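You operate a simulated robot arm through the tools that you are given. There is no shell and no other tool. Be economical: measure what you need, move in short steps, check, and stop when the job is done.

You are at the controls of a simulated robot arm. One attempt, no reset.

TASK
Open the white drawer under the black panel, put the foam crumb on the top of the wide table away in the inside of the white drawer under the black panel and shut the panel again.

Only the result counts: the job must be done as asked and must still hold three seconds after the hand-in. Knocking over, shifting, dropping, spilling or breaking anything else fails it.

THE ROBOT
A 7-joint arm with a two-finger parallel gripper on a trunk, on a base that drives. Base frame: it is fixed to the floor where the robot stands at the start and does not move with it; the origin is under the middle of the robot, x ahead of it, y to its left, z up. Readings come in mm, rad, newtons and seconds.
With the tool pointing down near the work surface it reaches from about 420 to 900 mm from the robot's upright axis, wherever it stands. Its first joint turns from -2.007 to 2.007 rad. Places, roughly: foam crumb [1000, -1000, 750]; inside of the white drawer under the black panel [7500, 400, 500]; white drawer under the black panel [7400, 200, 600]. Payload 3.91 kg.
Tool frame: the origin (TCP) lies between the finger pads and is the grasp point; the fingertips stand 30 mm ahead of it; z points along the fingers, y is the line along which they close. Largest opening 110 mm; finger width 20, thickness 10; the body of the gripper, 48 by 112 mm, starts 55 mm behind the TCP.
Orientation is told as [roll, pitch, yaw] about the base's x, y, z axes, in that order, counted from this pose: with the fingers straight down and closing along the base's y, the tool's x points along the base's -x, its y along +y and its z along -z.

THE INTERFACE
- The arm moves only by the tool jog_arm. Its argument "rows" is a list of rows, each a list of 7 numbers: the shift along the tool's x, y, z in units of 30 mm (1.0 is 30 mm), then the turn, a rotation vector about the tool's x, y, z in units of 4 degrees (1.0 is 4 degrees), then the gripper command, from -1 (shut) to 1 (fully open), values between in proportion. In form: [[tx, ty, tz, ax, ay, az, gripper], ...]. A call has 1 to 12 rows; each row shifts and turns the commanded pose from where the row before left it, along the tool's axes as they then stand. A call with a number of a shift or a turn outside -1 to 1 is refused whole. Each row takes 0.2 s and may step no farther than 50 mm and 0.15 rad from the row before; otherwise, or with a gripper value out of range, the whole call is refused. A pose out of reach is approached as far as the arm can. The call stops where the force on the tool passes 40 N (or 10 N more than at its start, if that is more) or the arm is blocked; 0.2 s more then pass. Each finger travels about 153 mm/s and halts on what it meets, pressing with about 39 N; the grip force reading is that of the motor and also rises with nothing between the fingers. The clock runs only during rows and for 0.2 s after the last one: add rows that do not move to give the fingers time. The reply holds the time, the measured pose of the TCP, the force on the tool along the base axes, the opening and the grip force, in the units named above and with some noise, with the torque about the TCP (base axes, N m) and any sound that the robot's microphone picked up.
- Cameras (640 x 400 px; columns grow to the right, rows downward): "scene" is now at [233.8, 188.8, 1156.4]; the picture's right is [-0.19, -0.98, 0.00], its down [-0.41, 0.08, -0.91] and it looks along [0.89, -0.17, -0.41] (base axes); focal length 283 px, centre (320, 200). "wrist" rides on the gripper at [72, 17, -103] in the tool frame; the picture's right is [-0.23, 0.97, 0.00], its down [-0.76, -0.18, -0.62] and it looks along [-0.61, -0.14, 0.78] (tool axes); focal length 222 px, centre (320, 200). There is no depth. A picture from a camera that has moved, and an enlarged one, comes with that camera's place and axes in the base frame and with its lens.
- camera(camera): a new picture of that camera. The clock stands still meanwhile.
- raise_lower(by): slides the trunk up (or, below 0, down) by that many mm; the arm and the scene camera ride with it, the base frame stays. It gives what a move gives, with no picture.
- base_move(legs): drives the robot by 1 to 6 legs, each [ahead, left, turn to the left] in mm, mm and rad, along the robot's own axes; the way and the turn of a leg run together, so that a leg with both is an arc; at most 1500 mm and 3.142 rad a leg. The arm and the cameras ride along, it lands a little off, and it stops where it bumps. It gives what a move gives.
- aim_head(pan, tilt): turns the head with the scene camera to pan (to the left, within 1.396 rad either way) and tilt (down, from -0.506 to 1.204), counted from straight ahead of the robot. It gives what a move gives.
- zoom(camera, box): a new picture of the part [left, top, right, bottom] of that camera's present view, enlarged. The clock stands still meanwhile.
- job_done(): hands the job in; it is judged then, once.

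Work in short steps. Places have to be worked out from the pictures, the camera data and where the tool is seen: move nearer, look again, correct. Check each grasp and each placing, and mend what went wrong. You have 120 turns and 78 pictures in all, those below and enlarged ones among them. Open the gripper and draw the arm clear of the work before you hand the job in, unless the task says otherwise; then end with one line.

The tools are called as a command line: name --pt "numbers of a row" for each row, then --argument value for the rest, lists and objects as JSON in quotes. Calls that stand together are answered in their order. jog_arm: Moves the arm, as the interface text tells. Its arguments: {"type":"object","properties":{"rows":{"type":"array"}},"required":["rows"]} The other tools are called the same way: raise_lower (by) slides the trunk up or down; base_move (legs) drives the base; aim_head (pan, tilt) turns the head that bears the scene camera; camera (camera) takes a picture; zoom (camera, box) takes an enlarged picture of a part of a camera's view; job_done () hands the job in.

At the start:

```text
clock: 0.0
tcp_pos: [545.0, 100.6, 869.2]
orientation: [0.0, 0.0, 0.001]
wrist_force: [0.1, -0.1, 0.2]
ft_torque: [0.02, 0.01, 0.01]
grip_width: 109.8
finger_force: 0.0
trunk travel left (down, up): [-475.0, 515.0]
robot x, y, heading: [3.0, 4.7, 0.003]
head pan, tilt: [-0.188, 0.428]
```

scene: 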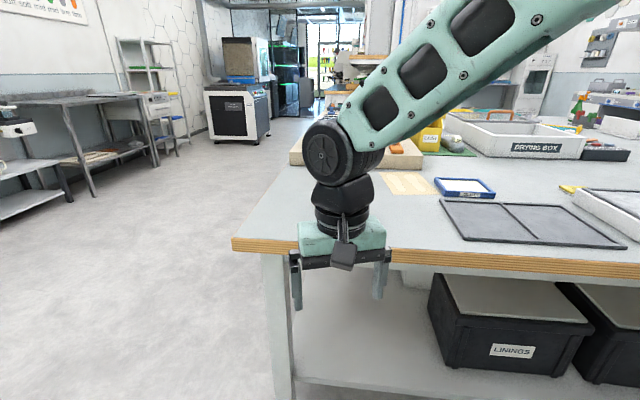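
wrist: 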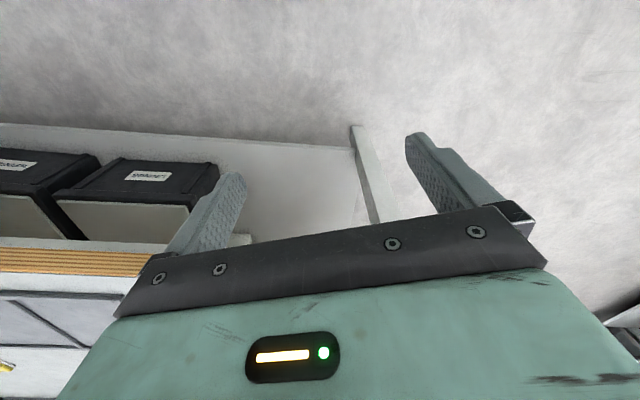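

The crumb should be to the right of the robot, so I turn the head that way first.

aim_head --pan -0.85 --tilt 0.45

camera --camera "scene"

```text
clock: 1.0
tcp_pos: [546.0, 99.0, 868.8]
orientation: [-0.001, 0.0, 0.0]
wrist_force: [-0.2, -0.3, 0.0]
ft_torque: [0.02, 0.02, -0.01]
grip_width: 109.9
finger_force: 0.0
trunk travel left (down, up): [-475.0, 515.0]
robot x, y, heading: [3.3, -0.2, 0.006]
head pan, tilt: [-0.85, 0.45]
```

```text
75 pictures are left
camera scene: at [203.9, 137.1, 1154.3], right [-0.75, -0.66, 0.0], down [-0.29, 0.33, -0.9], along [0.59, -0.68, -0.44], focal length 283 px, centre (320, 200)
```

scene: 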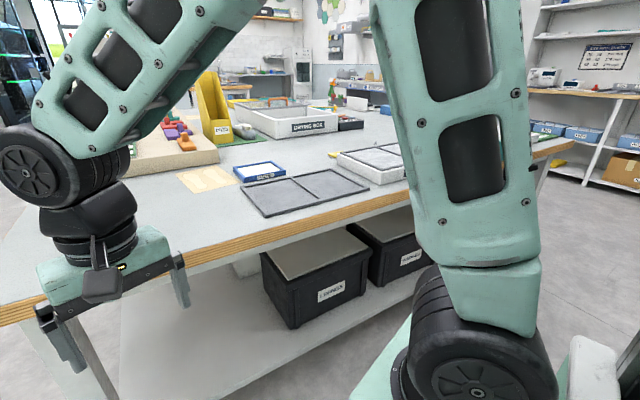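

The expected place falls near (350,152). I'll zoom there.

zoom --camera "scene" --box '[230, 90, 410, 210]'

zoom --camera "scene" --box '[120, 80, 270, 200]'

```text
3.33 times, centred on (320, 150) of scene
camera zoom: at [203.9, 137.1, 1154.3], right [-0.75, -0.66, 0.0], down [-0.29, 0.33, -0.9], along [0.59, -0.68, -0.44], focal length 943 px, centre (320, 367)
```

zoom: 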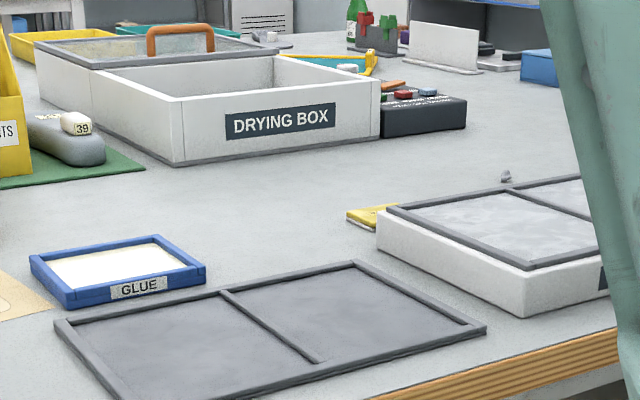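

```text
3.33 times, centred on (195, 140) of scene
camera zoom: at [203.9, 137.1, 1154.3], right [-0.75, -0.66, 0.0], down [-0.29, 0.33, -0.9], along [0.59, -0.68, -0.44], focal length 943 px, centre (737, 400)
```

zoom: 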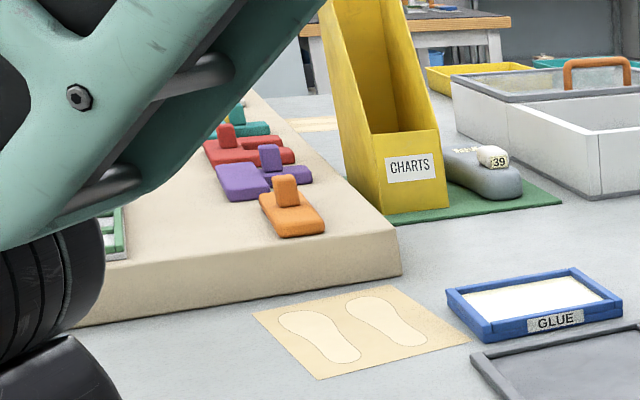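

A small grey lump sits behind the framed white tray, about (1000,-1265). It may be the crumb. I'll drive right to see it from closer.

base_move --legs '[[0, -600, 0], [0, -500, 0]]'

aim_head --pan -0.3 --tilt 0.5

camera --camera "scene"

```text
clock: 6.0
tcp_pos: [533.0, -760.6, 871.2]
orientation: [0.018, 0.014, 0.012]
wrist_force: [-12.7, 11.0, 11.3]
ft_torque: [-0.43, 0.18, -0.68]
grip_width: 104.2
finger_force: 0.0
trunk travel left (down, up): [-475.0, 515.0]
robot x, y, heading: [0.7, -875.8, 0.0]
head pan, tilt: [-0.85, 0.45]
stopped in leg 2: the force on the tool passed its limit at 92 N (the readings are from after the stop); the commanded pose is now the measured one
```

```text
clock: 7.0
tcp_pos: [535.7, -762.5, 869.8]
orientation: [0.018, 0.015, 0.012]
wrist_force: [-21.5, 15.6, 12.1]
ft_torque: [-0.34, 0.41, -1.16]
grip_width: 102.1
finger_force: 0.1
trunk travel left (down, up): [-475.0, 515.0]
robot x, y, heading: [-3.8, -878.9, 0.001]
head pan, tilt: [-0.3, 0.499]
```

```text
72 pictures are left
camera scene: at [228.6, -696.2, 1150.0], right [-0.29, -0.96, 0.0], down [-0.46, 0.14, -0.88], along [0.84, -0.26, -0.48], focal length 283 px, centre (320, 200)
```

scene: 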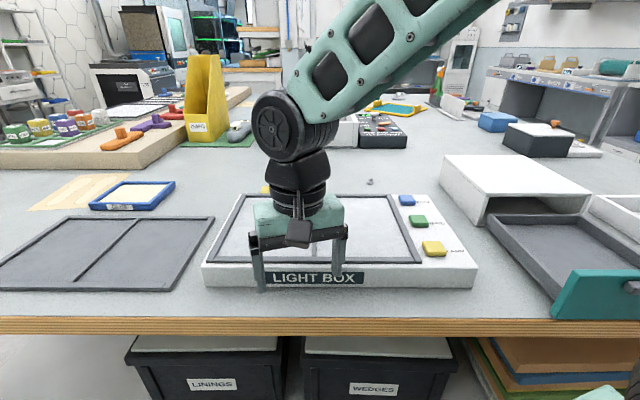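

A finger struck something at its right. I'll look closely before moving.

zoom --camera "scene" --box '[200, 180, 440, 330]'

camera --camera "wrist"

```text
2.67 times, centred on (320, 255) of scene
camera zoom: at [228.6, -696.2, 1150.0], right [-0.29, -0.96, 0.0], down [-0.46, 0.14, -0.88], along [0.84, -0.26, -0.48], focal length 755 px, centre (320, 53)
```

zoom: 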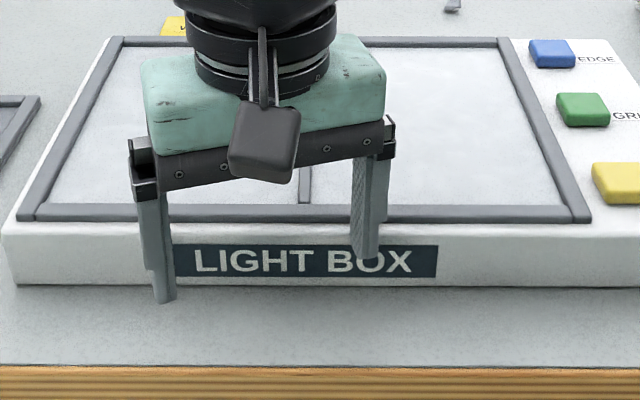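

```text
70 pictures are left
camera wrist: at [463.7, -747.4, 974.2], right [0.22, 0.98, 0.01], down [0.77, -0.18, 0.61], along [0.6, -0.12, -0.79], focal length 222 px, centre (320, 200)
```

wrist: 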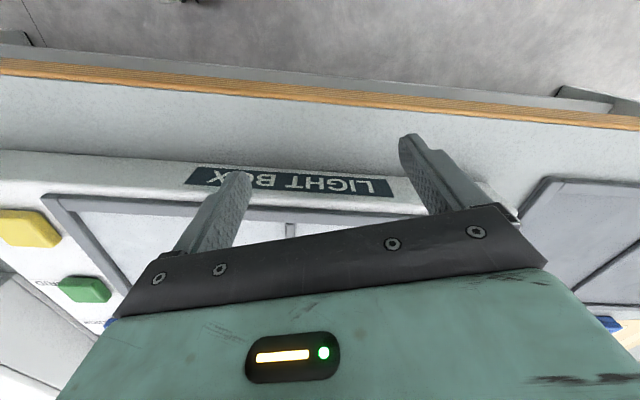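

The table is turned about -0.3 rad relative to me and stands higher than I assumed (about 810), so the right finger ran into the light box's front face. I'll back straight off and raise the trunk.

base_move --legs '[[-200, 60, 0]]'

raise_lower --by 250

base_move --legs '[[0, 0, -0.3]]'

camera --camera "scene"

```text
clock: 8.6
tcp_pos: [339.1, -703.9, 868.5]
orientation: [0.017, 0.013, 0.009]
wrist_force: [0.6, -0.3, -0.6]
ft_torque: [0.01, 0.01, 0.0]
grip_width: 110.1
finger_force: 0.2
trunk travel left (down, up): [-475.0, 515.0]
robot x, y, heading: [-197.0, -813.0, -0.003]
head pan, tilt: [-0.3, 0.499]
```

```text
clock: 11.2
tcp_pos: [337.8, -704.6, 1118.8]
orientation: [0.016, 0.014, 0.009]
wrist_force: [0.4, 0.1, -0.2]
ft_torque: [0.0, 0.02, 0.02]
grip_width: 109.7
finger_force: 0.0
trunk travel left (down, up): [-725.0, 265.0]
robot x, y, heading: [-197.0, -816.8, -0.001]
head pan, tilt: [-0.3, 0.499]
```

```text
clock: 12.5
tcp_pos: [346.7, -868.5, 1119.6]
orientation: [0.017, 0.013, -0.294]
wrist_force: [-0.1, 0.5, -0.3]
ft_torque: [-0.03, -0.01, -0.01]
grip_width: 110.2
finger_force: 0.0
trunk travel left (down, up): [-725.0, 265.0]
robot x, y, heading: [-200.0, -813.0, -0.304]
head pan, tilt: [-0.3, 0.499]
```

```text
69 pictures are left
camera scene: at [75.8, -713.5, 1399.8], right [-0.57, -0.82, 0.0], down [-0.39, 0.27, -0.88], along [0.72, -0.5, -0.48], focal length 283 px, centre (320, 200)
```

scene: 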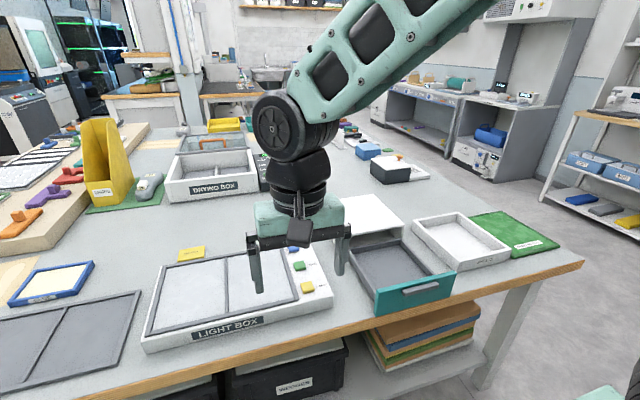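

Triangulating three pictures puts the crumb near (879,-1045,810), straight ahead of the tool in the robot's frame. I'll drive 280 ahead with the arm still high, then look with the wrist camera.

base_move --legs '[[280, 0, 0]]'

camera --camera "wrist"

camera --camera "scene"

```text
clock: 14.5
tcp_pos: [612.5, -956.4, 1119.4]
orientation: [0.016, 0.013, -0.299]
wrist_force: [0.7, 0.8, 0.7]
ft_torque: [0.02, -0.02, 0.03]
grip_width: 110.0
finger_force: 0.0
trunk travel left (down, up): [-725.0, 265.0]
robot x, y, heading: [69.2, -901.7, -0.309]
head pan, tilt: [-0.3, 0.499]
```

```text
68 pictures are left
camera wrist: at [549.9, -919.8, 1223.9], right [0.5, 0.86, 0.01], down [0.68, -0.41, 0.61], along [0.53, -0.3, -0.79], focal length 222 px, centre (320, 200)
```

wrist: 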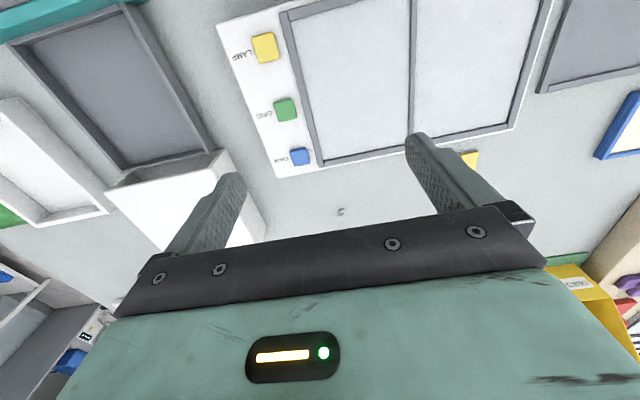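

```text
67 pictures are left
camera scene: at [341.2, -798.6, 1399.8], right [-0.57, -0.82, 0.0], down [-0.39, 0.27, -0.88], along [0.72, -0.5, -0.48], focal length 283 px, centre (320, 200)
```

scene: 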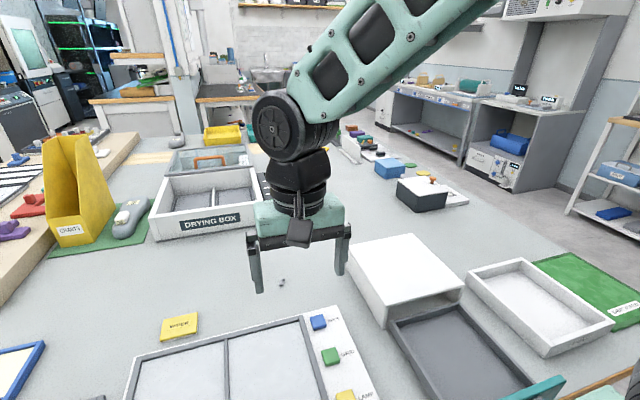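

The wrist ray gives (882,-1050), matching. I'll zoom for the crumb's shape.

zoom --camera "wrist" --box '[300, 180, 380, 230]'

zoom --camera "scene" --box '[240, 255, 320, 305]'

```text
8.00 times, centred on (340, 205) of wrist
camera zoom: at [549.9, -919.8, 1223.9], right [0.5, 0.86, 0.01], down [0.68, -0.41, 0.61], along [0.53, -0.3, -0.79], focal length 1777 px, centre (160, 160)
```

zoom: 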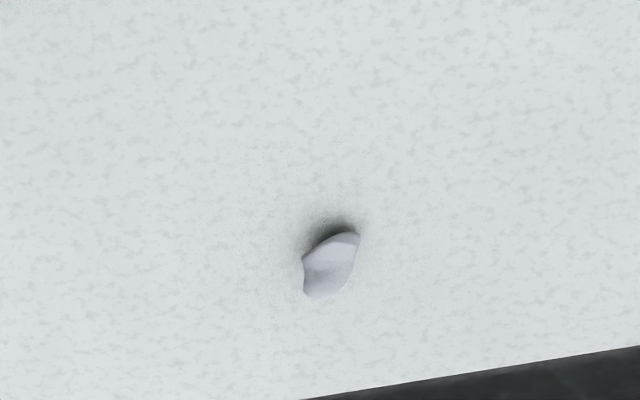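

```text
8.00 times, centred on (280, 280) of scene
camera zoom: at [341.2, -798.6, 1399.8], right [-0.57, -0.82, 0.0], down [-0.39, 0.27, -0.88], along [0.72, -0.5, -0.48], focal length 2264 px, centre (640, -440)
```

zoom: 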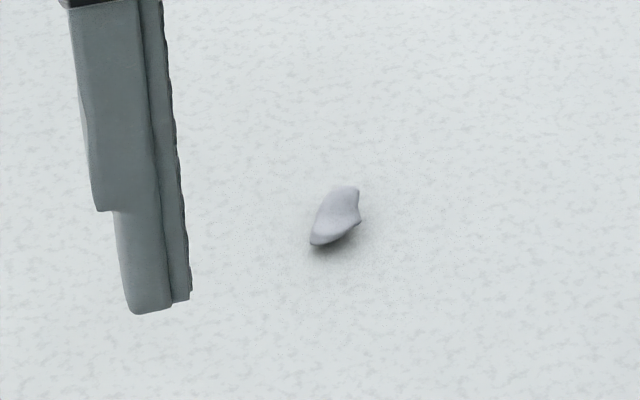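

The crumb is about 18×13 mm, at about (884,-1050,812). I'll move the tool forward above it and partway down.

jog_arm --pt "-1 0 0.5 0 0 0 1" --pt "-1 0 0.5 0 0 0 1" --pt "-1 0 0.5 0 0 0 1" --pt "-1 -0.1 0.5 0 0 0 1" --pt "-1 -0.1 0.5 0 0 0 1" --pt "-1 -0.1 0.5 0 0 0 1" --pt "-1 0 0.5 0 0 0 1" --pt "-0.8 0 0.5 0 0 0 1" --pt "-0.5 0 0.5 0 0 0 0.5"

camera --camera "wrist"

```text
clock: 16.5
tcp_pos: [846.4, -1035.2, 980.2]
orientation: [0.017, 0.015, -0.299]
wrist_force: [-0.3, -0.8, -1.3]
ft_torque: [0.0, -0.01, 0.0]
grip_width: 82.6
finger_force: 0.0
trunk travel left (down, up): [-725.0, 265.0]
robot x, y, heading: [69.4, -901.5, -0.309]
head pan, tilt: [-0.3, 0.499]
```

```text
64 pictures are left
camera wrist: at [784.9, -999.5, 1085.3], right [0.5, 0.86, 0.01], down [0.68, -0.41, 0.61], along [0.53, -0.3, -0.79], focal length 222 px, centre (320, 200)
```

wrist: 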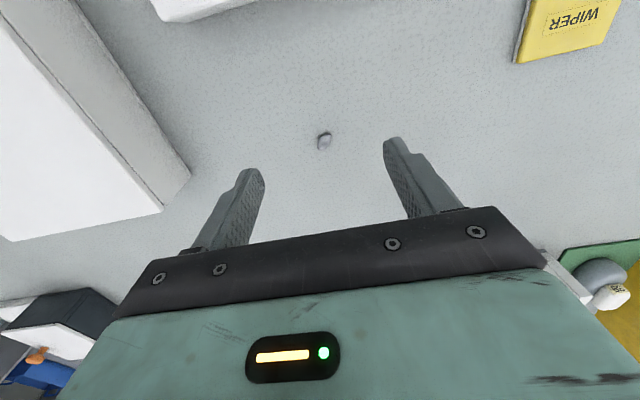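

The crumb ray gives (887,-1050). I'll centre over it and descend to 850 with the fingers part-closed.

jog_arm --pt "-0.7 -0.08 0.5 0 0 0 0" --pt "-0.73 0 0.83 0 0 0 -0.1" --pt "0 0 1 0 0 0 -0.1" --pt "0 0 1 0 0 0 -0.1" --pt "0 0 1 0 0 0 -0.1" --pt "0 0 0 0 0 0 -0.1"

camera --camera "wrist"

zoom --camera "scene" --box '[220, 180, 380, 300]'

```text
clock: 17.9
tcp_pos: [885.2, -1047.3, 851.3]
orientation: [0.016, 0.012, -0.299]
wrist_force: [0.1, -0.9, 0.0]
ft_torque: [0.02, 0.01, 0.01]
grip_width: 49.5
finger_force: 0.2
trunk travel left (down, up): [-725.0, 265.0]
robot x, y, heading: [67.8, -897.7, -0.311]
head pan, tilt: [-0.3, 0.499]
```

```text
63 pictures are left
camera wrist: at [823.4, -1011.4, 955.9], right [0.5, 0.86, 0.01], down [0.68, -0.41, 0.61], along [0.53, -0.3, -0.79], focal length 222 px, centre (320, 200)
```

wrist: 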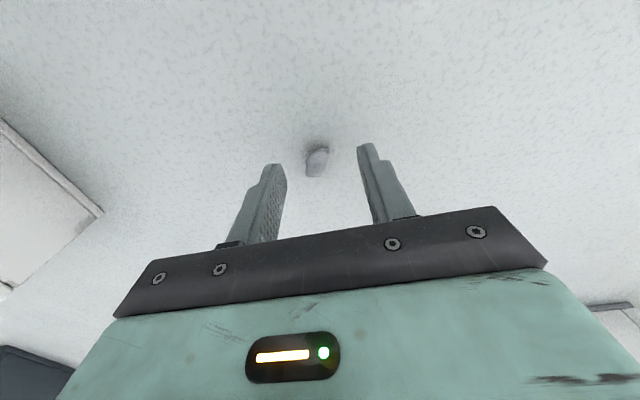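

```text
3.33 times, centred on (300, 240) of scene
camera zoom: at [341.3, -798.7, 1399.8], right [-0.57, -0.82, 0.0], down [-0.39, 0.27, -0.88], along [0.72, -0.5, -0.48], focal length 943 px, centre (387, 67)
```

zoom: 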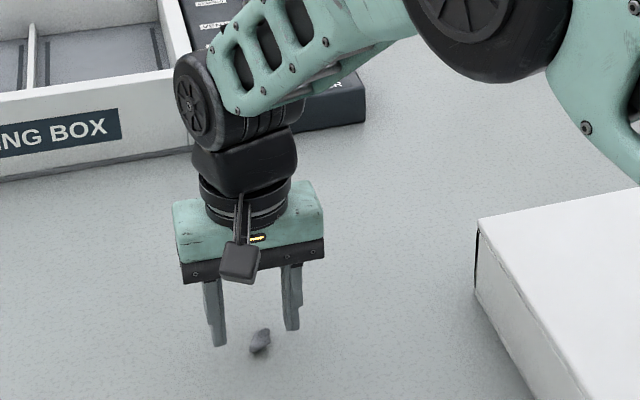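

The rays from both cameras meet at crumb height ~813, so the tips are just above it. I'll ease down in small steps until light touch or around 836.

jog_arm --pt "-0.1 -0.03 0.15 0 0 0 -0.1" --pt "0 0 0.15 0 0 0 -0.1" --pt "0 0 0.1 0 0 0 -0.1" --pt "0 0 0 0 0 0 -0.1"

zoom --camera "wrist" --box '[240, 100, 400, 220]'

zoom --camera "scene" --box '[250, 250, 330, 300]'

```text
clock: 18.9
tcp_pos: [888.7, -1048.5, 839.2]
orientation: [0.017, 0.014, -0.298]
wrist_force: [0.5, -0.6, -0.4]
ft_torque: [-0.02, -0.01, 0.0]
grip_width: 49.7
finger_force: 0.0
trunk travel left (down, up): [-725.0, 265.0]
robot x, y, heading: [67.4, -900.7, -0.305]
head pan, tilt: [-0.3, 0.499]
```

```text
3.33 times, centred on (320, 160) of wrist
camera zoom: at [826.1, -1013.1, 942.9], right [0.5, 0.86, 0.01], down [0.68, -0.41, 0.61], along [0.53, -0.3, -0.79], focal length 740 px, centre (320, 333)
```

zoom: 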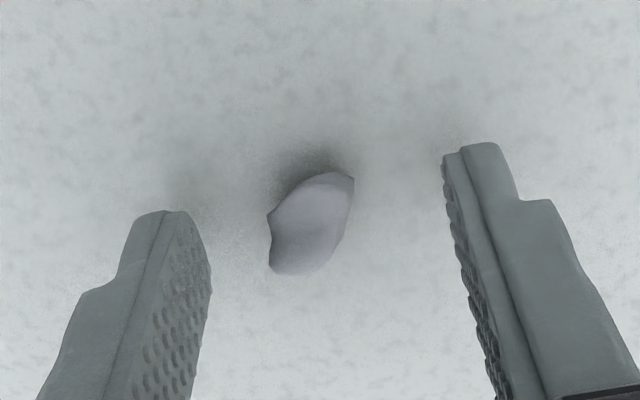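

```text
8.00 times, centred on (290, 275) of scene
camera zoom: at [341.3, -798.7, 1399.8], right [-0.57, -0.82, 0.0], down [-0.39, 0.27, -0.88], along [0.72, -0.5, -0.48], focal length 2264 px, centre (560, -400)
```

zoom: 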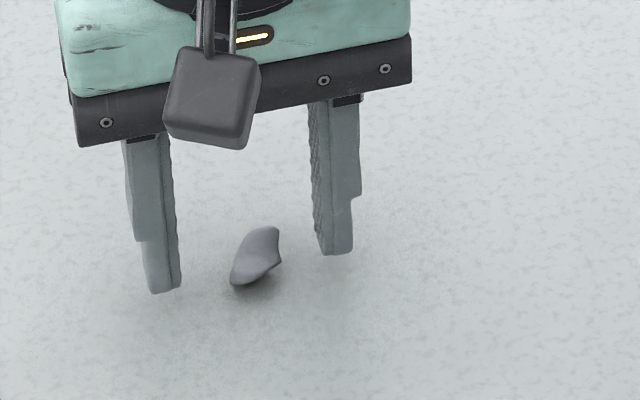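

The crumb is well centred and the tips are still a bit above the table. I go down a further 7 mm in small steps, watching force.

jog_arm --pt "0 0 0.08 0 0 0 -0.1" --pt "0 0 0.08 0 0 0 -0.1" --pt "0 0 0.08 0 0 0 -0.1" --pt "0 0 0 0 0 0 -0.1"

zoom --camera "scene" --box '[250, 250, 330, 300]'

```text
clock: 19.9
tcp_pos: [888.9, -1048.1, 831.2]
orientation: [0.017, 0.013, -0.299]
wrist_force: [-1.6, 0.9, 2.0]
ft_torque: [-0.11, 0.08, -0.07]
grip_width: 49.8
finger_force: 0.2
trunk travel left (down, up): [-725.0, 265.0]
robot x, y, heading: [67.2, -897.3, -0.311]
head pan, tilt: [-0.3, 0.499]
```

```text
8.00 times, centred on (290, 275) of scene
camera zoom: at [341.1, -798.6, 1399.9], right [-0.57, -0.82, 0.0], down [-0.39, 0.27, -0.88], along [0.72, -0.5, -0.48], focal length 2264 px, centre (560, -400)
```

zoom: 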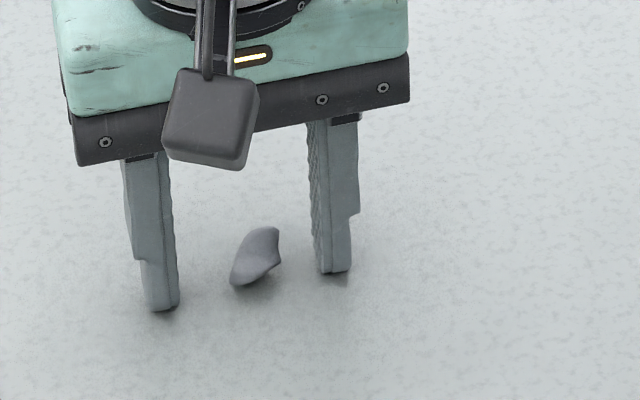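

Light touch at the table (tip ~801). The crumb is about 5 mm farther ahead than the fingers' midline, so I lift 1.5 mm, shift 5 mm ahead and close.

jog_arm --pt "0 0 -0.06 0 0 0 -0.1" --pt "-0.17 0 0 0 0 0 -0.1" --pt "0 0 0 0 0 0 -0.4" --pt "0 0 0 0 0 0 -0.7" --pt "0 0 0 0 0 0 -1" --pt "0 0 0 0 0 0 -1" --pt "0 0 0 0 0 0 -1"

zoom --camera "scene" --box '[250, 250, 330, 300]'

```text
clock: 21.5
tcp_pos: [894.1, -1048.3, 832.4]
orientation: [0.016, 0.015, -0.297]
wrist_force: [0.3, 0.6, -0.5]
ft_torque: [-0.03, -0.01, 0.01]
grip_width: 14.1
finger_force: 39.0
trunk travel left (down, up): [-725.0, 265.0]
robot x, y, heading: [62.6, -897.4, -0.303]
head pan, tilt: [-0.3, 0.499]
```

```text
8.00 times, centred on (290, 275) of scene
camera zoom: at [341.3, -798.7, 1399.8], right [-0.57, -0.82, 0.0], down [-0.39, 0.27, -0.88], along [0.72, -0.5, -0.48], focal length 2264 px, centre (560, -400)
```

zoom: 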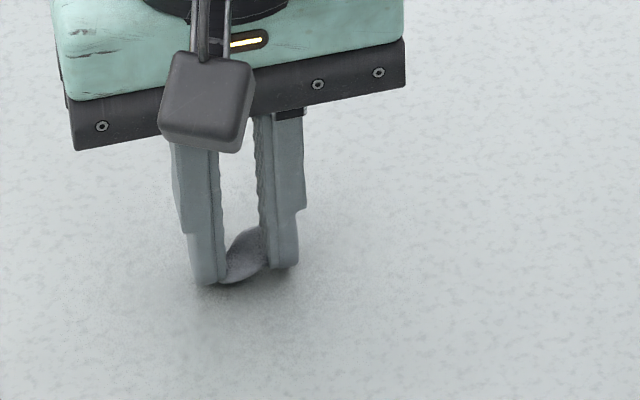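

Gripped at 14 mm. I lift straight up and pull the arm back.

jog_arm --pt "0 0 -0.5 0 0 0 -1" --pt "0 0 -1 0 0 0 -1" --pt "0 0 -1 0 0 0 -1" --pt "0 0 -1 0 0 0 -1" --pt "0 0 -1 0 0 0 -1" --pt "0 0 -1 0 0 0 -1" --pt "0 0 -1 0 0 0 -1" --pt "0 0 -1 0 0 0 -1" --pt "1 0 -0.5 0 0 0 -1" --pt "1 0 -0.5 0 0 0 -1" --pt "1 0 -0.5 0 0 0 -1" --pt "1 0 -0.5 0 0 0 -1"

camera --camera "wrist"

```text
clock: 24.1
tcp_pos: [783.0, -1021.2, 1119.7]
orientation: [0.018, 0.015, -0.296]
wrist_force: [0.2, 0.2, -0.5]
ft_torque: [-0.01, 0.03, 0.0]
grip_width: 14.2
finger_force: 39.2
trunk travel left (down, up): [-725.0, 265.0]
robot x, y, heading: [67.3, -898.1, -0.309]
head pan, tilt: [-0.3, 0.499]
```

```text
57 pictures are left
camera wrist: at [720.6, -985.3, 1224.9], right [0.5, 0.86, 0.01], down [0.68, -0.41, 0.61], along [0.53, -0.3, -0.79], focal length 222 px, centre (320, 200)
```

wrist: 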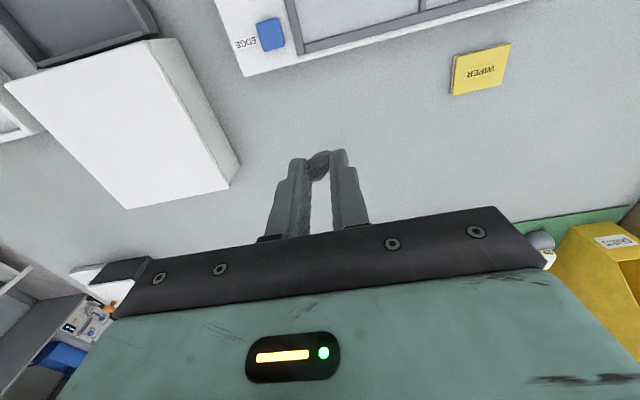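

The crumb is held firmly at the tips. I'll tuck the arm back, then back away from the table.

jog_arm --pt "1 0 0 0 0 0 -1" --pt "1 0 0 0 0 0 -1" --pt "1 0 0 0 0 0 -1" --pt "1 0 0 0 0 0 -1" --pt "1 0 0 0 0 0 -1" --pt "1 0 0 0 0 0 -1"

base_move --legs '[[-500, 0, 0], [0, 0, 0.305]]'

aim_head --pan 0.5 --tilt 0.25

camera --camera "scene"

```text
clock: 25.5
tcp_pos: [607.9, -967.0, 1121.7]
orientation: [0.017, 0.014, -0.298]
wrist_force: [-0.5, 0.1, 0.7]
ft_torque: [-0.02, 0.02, 0.04]
grip_width: 14.3
finger_force: 39.0
trunk travel left (down, up): [-725.0, 265.0]
robot x, y, heading: [69.9, -900.6, -0.308]
head pan, tilt: [-0.3, 0.499]
```

```text
clock: 29.4
tcp_pos: [123.5, -648.6, 1121.0]
orientation: [0.017, 0.014, 0.003]
wrist_force: [-0.2, -1.3, 0.6]
ft_torque: [-0.01, 0.02, -0.02]
grip_width: 14.1
finger_force: 39.1
trunk travel left (down, up): [-725.0, 265.0]
robot x, y, heading: [-407.7, -748.1, -0.006]
head pan, tilt: [-0.3, 0.499]
```

```text
clock: 30.6
tcp_pos: [123.0, -649.3, 1120.9]
orientation: [0.018, 0.014, 0.005]
wrist_force: [0.6, -0.3, 0.2]
ft_torque: [0.01, -0.03, 0.02]
grip_width: 14.2
finger_force: 39.2
trunk travel left (down, up): [-725.0, 265.0]
robot x, y, heading: [-408.6, -744.9, -0.002]
head pan, tilt: [0.499, 0.25]
```

```text
56 pictures are left
camera scene: at [-185.4, -496.6, 1422.9], right [0.47, -0.88, 0.0], down [-0.22, -0.12, -0.97], along [0.85, 0.46, -0.25], focal length 283 px, centre (320, 200)
```

scene: 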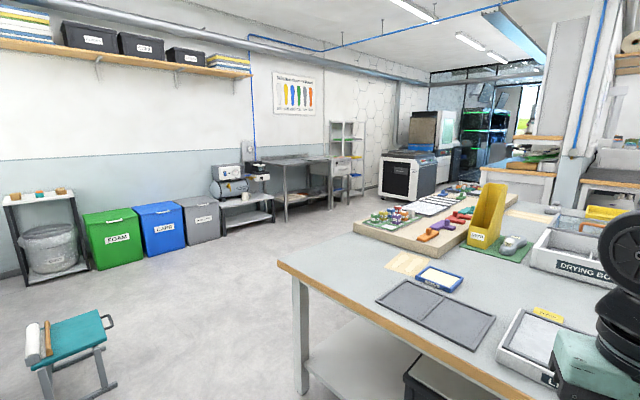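

Table corner is at about (807,256) and the stool at about (280,1170), so there is a corridor between them. I'll drive through to (2000,750).

base_move --legs '[[0, 1000, 0], [708, 245, 0], [507, 250, 0], [1200, 0, 0]]'

aim_head --pan 0.0 --tilt 0.25

camera --camera "scene"

```text
clock: 33.6
tcp_pos: [134.5, -142.9, 1121.1]
orientation: [0.018, 0.014, 0.032]
wrist_force: [-0.5, 0.3, -0.5]
ft_torque: [0.0, 0.03, 0.02]
grip_width: 14.1
finger_force: 39.1
trunk travel left (down, up): [-725.0, 265.0]
robot x, y, heading: [-397.6, -258.8, 0.019]
head pan, tilt: [0.499, 0.25]
stopped in leg 1: the robot was blocked; the commanded pose is now the measured one
```

```text
clock: 34.5
tcp_pos: [134.3, -143.8, 1121.2]
orientation: [0.019, 0.013, 0.032]
wrist_force: [-0.6, -0.3, -1.0]
ft_torque: [0.03, 0.02, 0.0]
grip_width: 14.3
finger_force: 39.4
trunk travel left (down, up): [-725.0, 265.0]
robot x, y, heading: [-397.9, -257.5, 0.021]
head pan, tilt: [0.0, 0.25]
```

```text
55 pictures are left
camera scene: at [-165.9, -44.6, 1422.9], right [0.02, -1.0, 0.0], down [-0.25, -0.01, -0.97], along [0.97, 0.02, -0.25], focal length 283 px, centre (320, 200)
```

scene: 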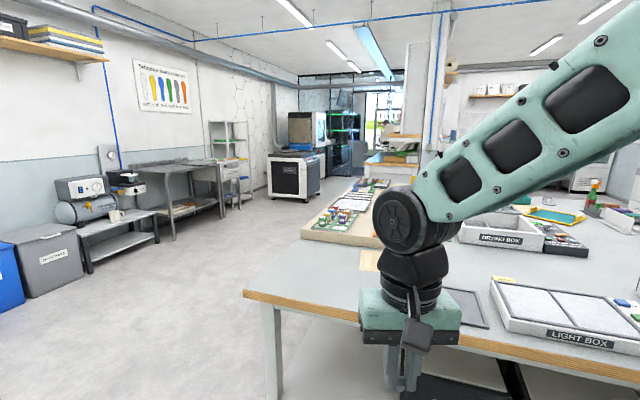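

Something blocks the base on its left; I look that way.

aim_head --pan 1.39 --tilt 0.75

camera --camera "scene"

```text
clock: 36.0
tcp_pos: [134.2, -143.5, 1120.4]
orientation: [0.018, 0.014, 0.033]
wrist_force: [-0.2, -0.2, 0.4]
ft_torque: [0.0, 0.01, 0.0]
grip_width: 14.5
finger_force: 38.8
trunk travel left (down, up): [-725.0, 265.0]
robot x, y, heading: [-398.9, -257.3, 0.022]
head pan, tilt: [1.389, 0.75]
```

```text
54 pictures are left
camera scene: at [-246.1, 35.0, 1377.9], right [0.99, -0.16, 0.0], down [-0.11, -0.67, -0.73], along [0.12, 0.72, -0.68], focal length 283 px, centre (320, 200)
```

scene: 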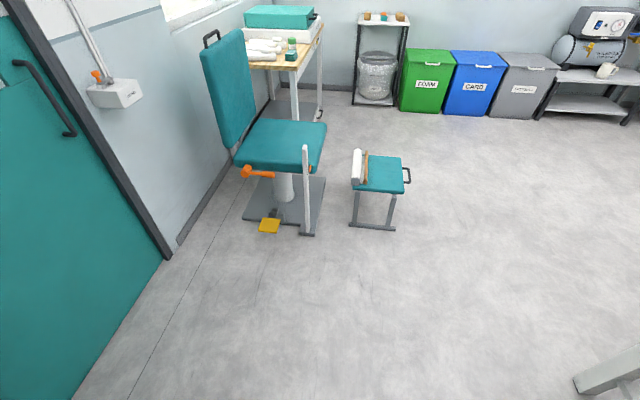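

Nothing visible there yet; I look steeper down near the base.

aim_head --pan 1.39 --tilt 1.2

camera --camera "scene"

```text
clock: 36.9
tcp_pos: [134.7, -142.6, 1121.3]
orientation: [0.017, 0.014, 0.033]
wrist_force: [0.6, 0.2, 0.9]
ft_torque: [-0.01, -0.01, -0.03]
grip_width: 14.2
finger_force: 38.3
trunk travel left (down, up): [-725.0, 265.0]
robot x, y, heading: [-396.4, -255.3, 0.024]
head pan, tilt: [1.389, 1.201]
```

```text
53 pictures are left
camera scene: at [-250.4, 8.4, 1346.2], right [0.99, -0.16, 0.0], down [-0.15, -0.92, -0.36], along [0.06, 0.36, -0.93], focal length 283 px, centre (320, 200)
```

scene: 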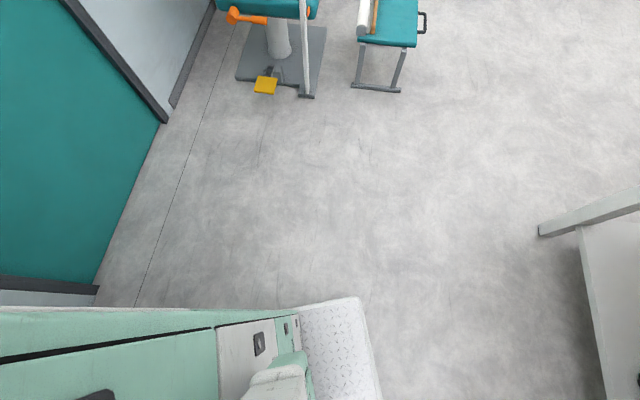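

The robot's long base is close to the door wall behind; I must go forward before going left. The corridor runs y≈256 (table) to ≈1100 (stool), so I'll pass at y≈680.

base_move --legs '[[400, 0, -0.022], [0, 500, 0], [0, 440, 0]]'

aim_head --pan 0.5 --tilt 0.7

camera --camera "scene"

```text
clock: 44.2
tcp_pos: [534.5, 793.0, 1121.8]
orientation: [0.017, 0.014, 0.018]
wrist_force: [0.0, 0.2, -1.0]
ft_torque: [-0.01, 0.02, 0.01]
grip_width: 14.3
finger_force: 39.2
trunk travel left (down, up): [-725.0, 265.0]
robot x, y, heading: [2.9, 690.5, 0.004]
head pan, tilt: [1.389, 1.201]
```

```text
clock: 45.4
tcp_pos: [534.3, 793.3, 1121.9]
orientation: [0.018, 0.015, 0.017]
wrist_force: [0.8, -0.4, 1.0]
ft_torque: [0.01, 0.01, 0.0]
grip_width: 14.0
finger_force: 38.8
trunk travel left (down, up): [-725.0, 265.0]
robot x, y, heading: [-0.0, 692.5, 0.008]
head pan, tilt: [0.499, 0.7]
```

```text
52 pictures are left
camera scene: at [216.8, 936.3, 1382.0], right [0.49, -0.87, 0.0], down [-0.56, -0.31, -0.76], along [0.67, 0.37, -0.64], focal length 283 px, centre (320, 200)
```

scene: 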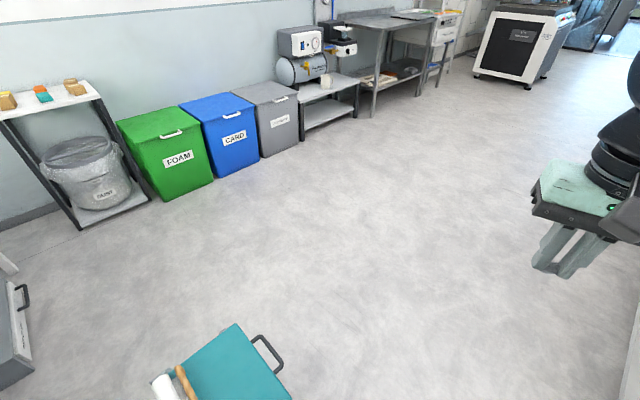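

The way ahead is clear and the stool is at y>1100. I drive ahead about 4 m.

base_move --legs '[[1500, -20, 0], [1500, 0, 0], [1200, 0, 0]]'

aim_head --pan 0.0 --tilt 0.3

camera --camera "scene"

```text
refused: leg 1 is longer than a leg can be; nothing moved
```

```text
clock: 46.4
tcp_pos: [534.4, 792.8, 1122.0]
orientation: [0.017, 0.013, 0.018]
wrist_force: [-0.2, -0.1, 0.0]
ft_torque: [0.02, 0.01, -0.01]
grip_width: 14.3
finger_force: 39.1
trunk travel left (down, up): [-725.0, 265.0]
robot x, y, heading: [-1.3, 686.2, 0.008]
head pan, tilt: [0.0, 0.3]
```

```text
51 pictures are left
camera scene: at [235.9, 895.8, 1418.1], right [0.01, -1.0, 0.0], down [-0.3, 0.0, -0.96], along [0.95, 0.01, -0.3], focal length 283 px, centre (320, 200)
```

scene: 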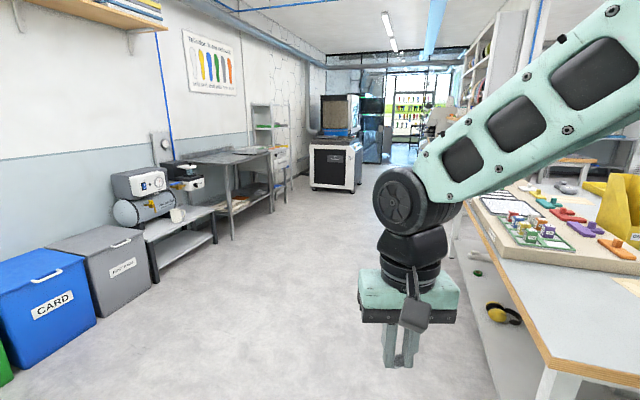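

A leg was slightly too long. I re-send with shorter legs.

base_move --legs '[[1400, -20, -0.006], [1400, 0, 0], [1300, 0, 0]]'

camera --camera "scene"

```text
clock: 65.9
tcp_pos: [4587.5, 912.1, 1121.0]
orientation: [0.017, 0.014, 0.044]
wrist_force: [-0.2, 0.3, -0.3]
ft_torque: [0.03, 0.03, 0.03]
grip_width: 14.3
finger_force: 39.1
trunk travel left (down, up): [-725.0, 265.0]
robot x, y, heading: [4054.2, 794.5, 0.032]
head pan, tilt: [0.0, 0.3]
```

```text
50 pictures are left
camera scene: at [4285.8, 1007.3, 1418.2], right [0.03, -1.0, 0.0], down [-0.3, -0.01, -0.96], along [0.95, 0.03, -0.3], focal length 283 px, centre (320, 200)
```

scene: 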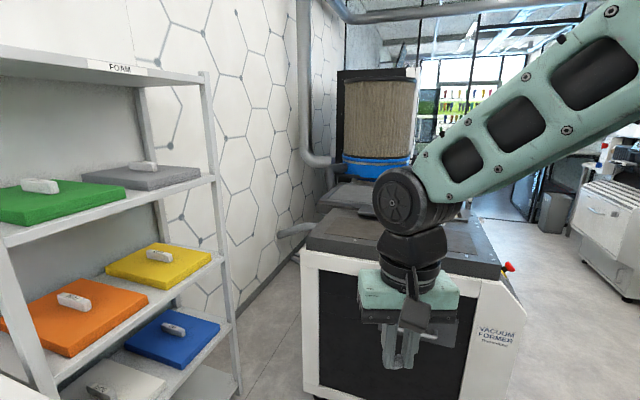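

The vacuum former is right ahead; a white cabinet stands to the right. I pan right.

aim_head --pan -0.55 --tilt 0.3

camera --camera "scene"

```text
clock: 66.8
tcp_pos: [4587.0, 911.5, 1122.1]
orientation: [0.018, 0.013, 0.044]
wrist_force: [0.2, -0.6, -0.1]
ft_torque: [0.01, -0.03, 0.01]
grip_width: 14.3
finger_force: 39.3
trunk travel left (down, up): [-725.0, 265.0]
robot x, y, heading: [4054.6, 795.8, 0.039]
head pan, tilt: [-0.55, 0.3]
```

```text
49 pictures are left
camera scene: at [4273.6, 958.1, 1418.2], right [-0.49, -0.87, 0.0], down [-0.26, 0.15, -0.96], along [0.83, -0.47, -0.3], focal length 283 px, centre (320, 200)
```

scene: 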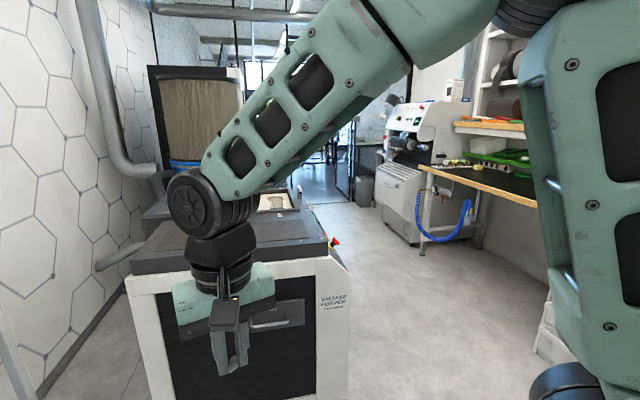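

Target lies beyond the former. Before driving right I check the space on my right.

aim_head --pan -1.39 --tilt 0.6

camera --camera "scene"

```text
clock: 68.0
tcp_pos: [4586.5, 911.1, 1122.1]
orientation: [0.018, 0.014, 0.043]
wrist_force: [0.3, 0.7, 0.0]
ft_torque: [0.0, 0.03, 0.03]
grip_width: 14.0
finger_force: 39.0
trunk travel left (down, up): [-725.0, 265.0]
robot x, y, heading: [4055.5, 794.2, 0.029]
head pan, tilt: [-1.389, 0.6]
```

```text
48 pictures are left
camera scene: at [4211.3, 917.9, 1390.7], right [-0.98, -0.21, 0.0], down [-0.12, 0.55, -0.83], along [0.18, -0.81, -0.56], focal length 283 px, centre (320, 200)
```

scene: 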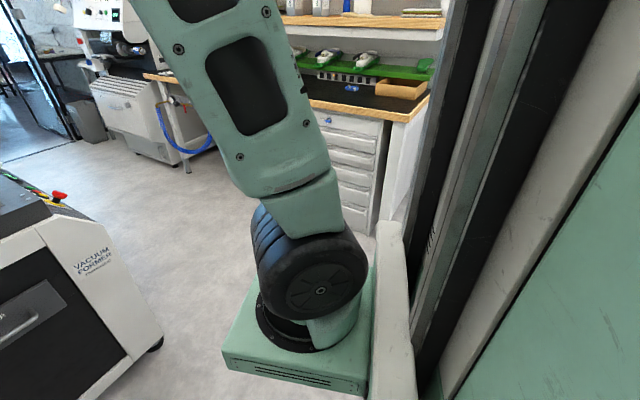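

The bench with drawers is at y≈-880, the former's side at y≈340. I move diagonally to the corridor centre (y≈-250).

base_move --legs '[[300, -1040, -0.03]]'

aim_head --pan 0.2 --tilt 0.3

camera --camera "scene"

```text
clock: 73.6
tcp_pos: [4909.6, -148.6, 1121.6]
orientation: [0.017, 0.015, 0.014]
wrist_force: [1.1, 0.4, 0.0]
ft_torque: [-0.03, -0.02, 0.0]
grip_width: 14.2
finger_force: 39.1
trunk travel left (down, up): [-725.0, 265.0]
robot x, y, heading: [4373.6, -252.4, 0.005]
head pan, tilt: [-1.389, 0.6]
```

```text
clock: 75.2
tcp_pos: [4910.4, -147.9, 1121.9]
orientation: [0.019, 0.014, 0.014]
wrist_force: [0.2, -0.4, 0.4]
ft_torque: [0.04, 0.02, -0.03]
grip_width: 14.2
finger_force: 39.2
trunk travel left (down, up): [-725.0, 265.0]
robot x, y, heading: [4379.5, -253.1, 0.002]
head pan, tilt: [0.201, 0.3]
```

```text
47 pictures are left
camera scene: at [4609.3, -25.9, 1418.2], right [0.2, -0.98, 0.0], down [-0.29, -0.06, -0.96], along [0.94, 0.19, -0.3], focal length 283 px, centre (320, 200)
```

scene: 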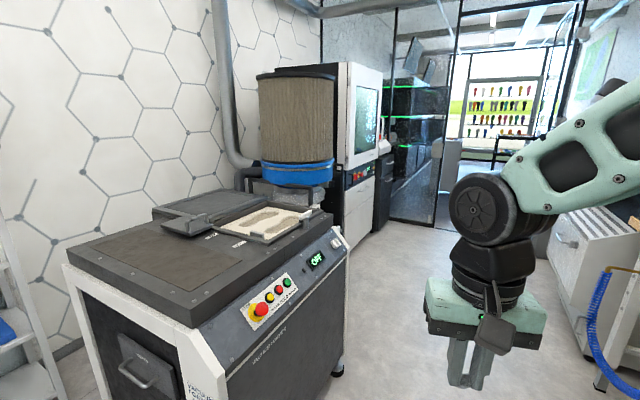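

The machine behind the former has a black panel with buttons and a white part beneath, right at the projected place (353,196). Zoom.

zoom --camera "scene" --box '[310, 50, 460, 270]'

```text
1.82 times, centred on (385, 160) of scene
camera zoom: at [4609.3, -25.9, 1418.2], right [0.2, -0.98, 0.0], down [-0.29, -0.06, -0.96], along [0.94, 0.19, -0.3], focal length 515 px, centre (202, 273)
```

zoom: 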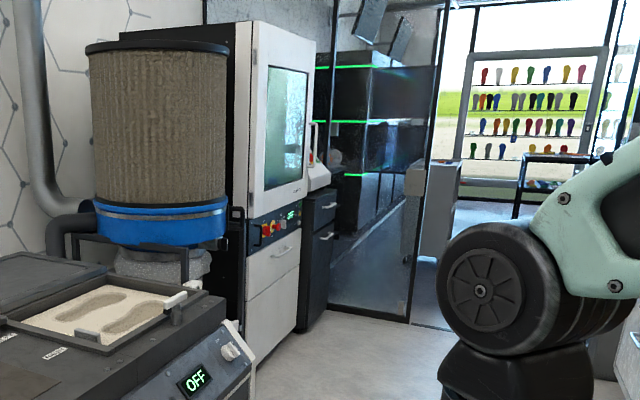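

The drawer with a horizontal handle faces roughly -y, near (7400,100,690). I drive ahead 1300 and look again.

base_move --legs '[[1350, -150, 0]]'

aim_head --pan 0.5 --tilt 0.4

camera --camera "scene"

```text
clock: 82.0
tcp_pos: [6258.3, -311.4, 1121.8]
orientation: [0.017, 0.014, 0.0]
wrist_force: [0.8, 0.2, 0.4]
ft_torque: [0.03, -0.03, 0.0]
grip_width: 14.2
finger_force: 39.2
trunk travel left (down, up): [-725.0, 265.0]
robot x, y, heading: [5722.6, -405.7, -0.012]
head pan, tilt: [0.201, 0.3]
```

```text
clock: 82.8
tcp_pos: [6258.5, -310.9, 1121.7]
orientation: [0.018, 0.015, 0.0]
wrist_force: [0.0, -0.2, 0.0]
ft_torque: [0.01, 0.03, 0.0]
grip_width: 14.3
finger_force: 39.5
trunk travel left (down, up): [-725.0, 265.0]
robot x, y, heading: [5720.9, -407.6, -0.012]
head pan, tilt: [0.499, 0.4]
```

```text
45 pictures are left
camera scene: at [5949.5, -158.6, 1409.0], right [0.47, -0.88, 0.0], down [-0.34, -0.18, -0.92], along [0.81, 0.43, -0.39], focal length 283 px, centre (320, 200)
```

scene: 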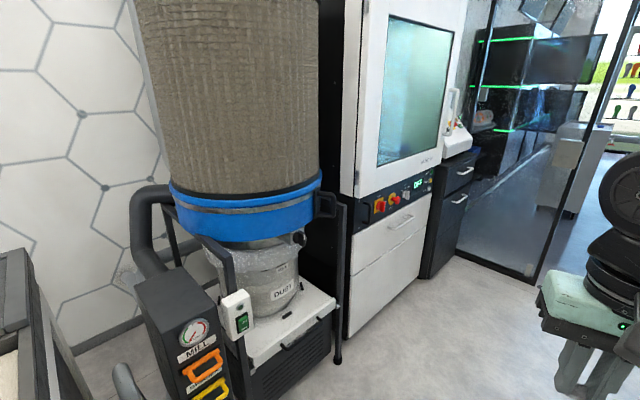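

The handle triangulates to (7358,83,700), with the drawer face turned about -0.36. I check the space on my right before choosing where to stand.

aim_head --pan -0.6 --tilt 0.5

camera --camera "scene"

aim_head --pan -0.05 --tilt 0.5

camera --camera "scene"

```text
clock: 84.2
tcp_pos: [6258.8, -311.5, 1121.8]
orientation: [0.018, 0.012, 0.001]
wrist_force: [1.1, -0.3, -0.2]
ft_torque: [-0.02, -0.02, -0.02]
grip_width: 14.3
finger_force: 39.1
trunk travel left (down, up): [-725.0, 265.0]
robot x, y, heading: [5722.5, -408.1, -0.012]
head pan, tilt: [-0.6, 0.499]
```

```text
44 pictures are left
camera scene: at [5942.2, -254.1, 1399.8], right [-0.57, -0.82, 0.0], down [-0.39, 0.27, -0.88], along [0.72, -0.5, -0.48], focal length 283 px, centre (320, 200)
```

scene: 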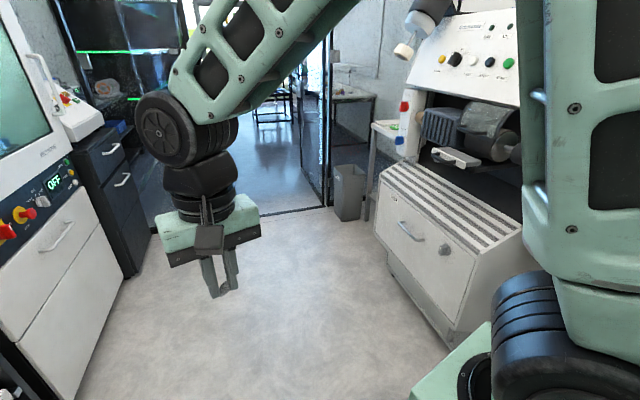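

```text
clock: 85.1
tcp_pos: [6258.7, -310.6, 1121.8]
orientation: [0.018, 0.015, 0.0]
wrist_force: [0.5, -0.1, -0.8]
ft_torque: [0.03, -0.03, 0.01]
grip_width: 14.4
finger_force: 38.9
trunk travel left (down, up): [-725.0, 265.0]
robot x, y, heading: [5717.7, -404.2, -0.009]
head pan, tilt: [-0.051, 0.499]
```

```text
43 pictures are left
camera scene: at [5958.5, -207.6, 1399.8], right [-0.06, -1.0, 0.0], down [-0.48, 0.03, -0.88], along [0.88, -0.05, -0.48], focal length 283 px, centre (320, 200)
```

scene: 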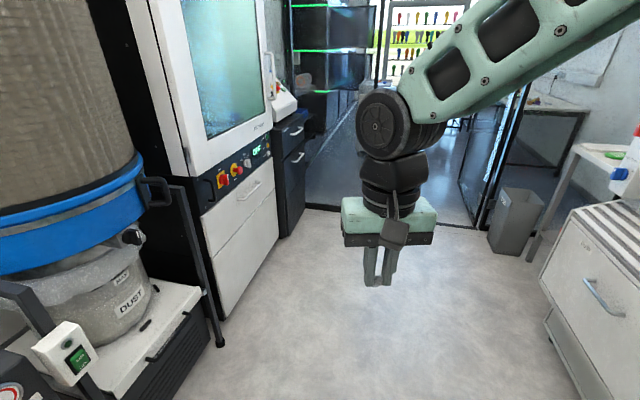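

The corridor between mill and right-hand machine is ~1.7 m wide; my base is long at the rear. I'll park parallel to the mill face (heading ≈-0.36), with the handle at my left (about 150 ahead, 780 left), and work sideways.

base_move --legs '[[580, -45, 0.01], [0, 0, -0.36], [640, 90, 0]]'

aim_head --pan 1.2 --tilt 0.6

camera --camera "scene"

```text
clock: 92.8
tcp_pos: [7470.2, -699.6, 1122.6]
orientation: [0.017, 0.014, -0.354]
wrist_force: [0.5, -0.2, -0.1]
ft_torque: [0.02, 0.0, 0.03]
grip_width: 14.0
finger_force: 39.0
trunk travel left (down, up): [-725.0, 265.0]
robot x, y, heading: [6938.1, -605.3, -0.373]
head pan, tilt: [-0.051, 0.499]
```

```text
clock: 94.2
tcp_pos: [7469.6, -699.5, 1121.6]
orientation: [0.016, 0.015, -0.354]
wrist_force: [-0.5, -0.3, 0.6]
ft_torque: [-0.03, 0.0, -0.02]
grip_width: 14.2
finger_force: 39.7
trunk travel left (down, up): [-725.0, 265.0]
robot x, y, heading: [6938.0, -603.9, -0.366]
head pan, tilt: [1.201, 0.6]
```

```text
42 pictures are left
camera scene: at [7200.7, -396.9, 1390.7], right [0.74, -0.67, 0.0], down [-0.38, -0.42, -0.83], along [0.55, 0.61, -0.56], focal length 283 px, centre (320, 200)
```

scene: 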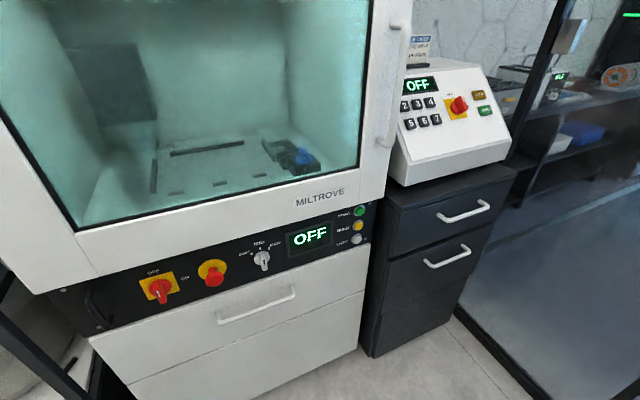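

Clear view. The handle centre is about (7397,92,686), and the face angle is around -0.26. Zoom on the handle to judge its gap.

zoom --camera "scene" --box '[200, 260, 320, 340]'

```text
5.00 times, centred on (260, 300) of scene
camera zoom: at [7200.7, -396.9, 1390.7], right [0.74, -0.67, 0.0], down [-0.38, -0.42, -0.83], along [0.55, 0.61, -0.56], focal length 1415 px, centre (620, -300)
```

zoom: 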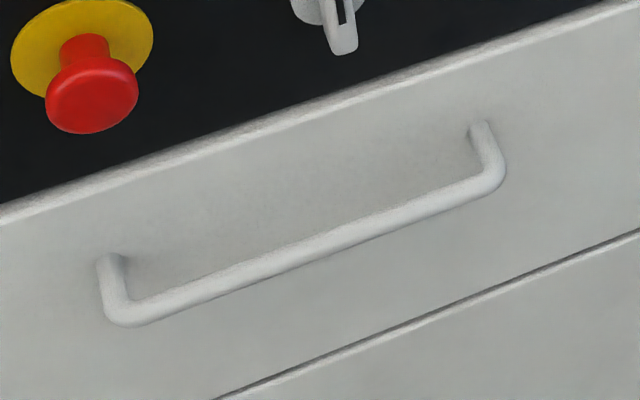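

The handle is a bar with roughly 40 mm of gap: I can hook it from above with the closed fingers, keeping the crumb gripped. To avoid swinging the arm fully sideways past the head mast, I re-park at heading ≈0.2 so the handle lies ahead-left.

base_move --legs '[[0, 0, 0.566], [-146, 132, 0]]'

aim_head --pan 0.8 --tilt 0.65

camera --camera "scene"

```text
clock: 97.3
tcp_pos: [7268.7, -299.8, 1122.2]
orientation: [0.017, 0.015, 0.215]
wrist_force: [-0.2, -0.1, 0.5]
ft_torque: [-0.01, 0.01, 0.0]
grip_width: 14.4
finger_force: 39.3
trunk travel left (down, up): [-725.0, 265.0]
robot x, y, heading: [6762.4, -503.6, 0.201]
head pan, tilt: [1.201, 0.6]
```

```text
clock: 98.2
tcp_pos: [7268.0, -297.9, 1122.0]
orientation: [0.017, 0.013, 0.216]
wrist_force: [0.1, 0.6, 0.2]
ft_torque: [-0.02, -0.01, 0.02]
grip_width: 13.9
finger_force: 39.2
trunk travel left (down, up): [-725.0, 265.0]
robot x, y, heading: [6766.1, -506.1, 0.208]
head pan, tilt: [0.799, 0.649]
```

```text
40 pictures are left
camera scene: at [6909.7, -202.6, 1386.4], right [0.84, -0.54, 0.0], down [-0.32, -0.51, -0.8], along [0.43, 0.67, -0.6], focal length 283 px, centre (320, 200)
```

scene: 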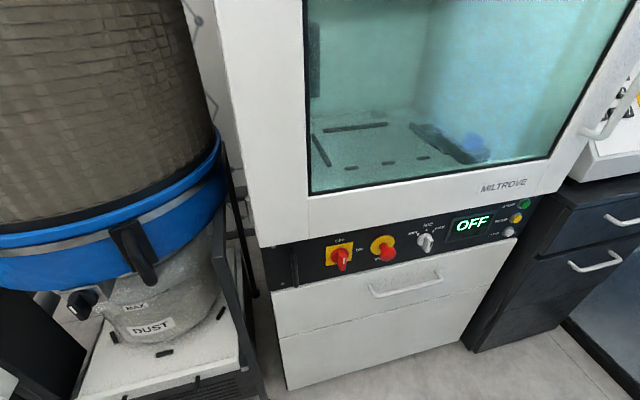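

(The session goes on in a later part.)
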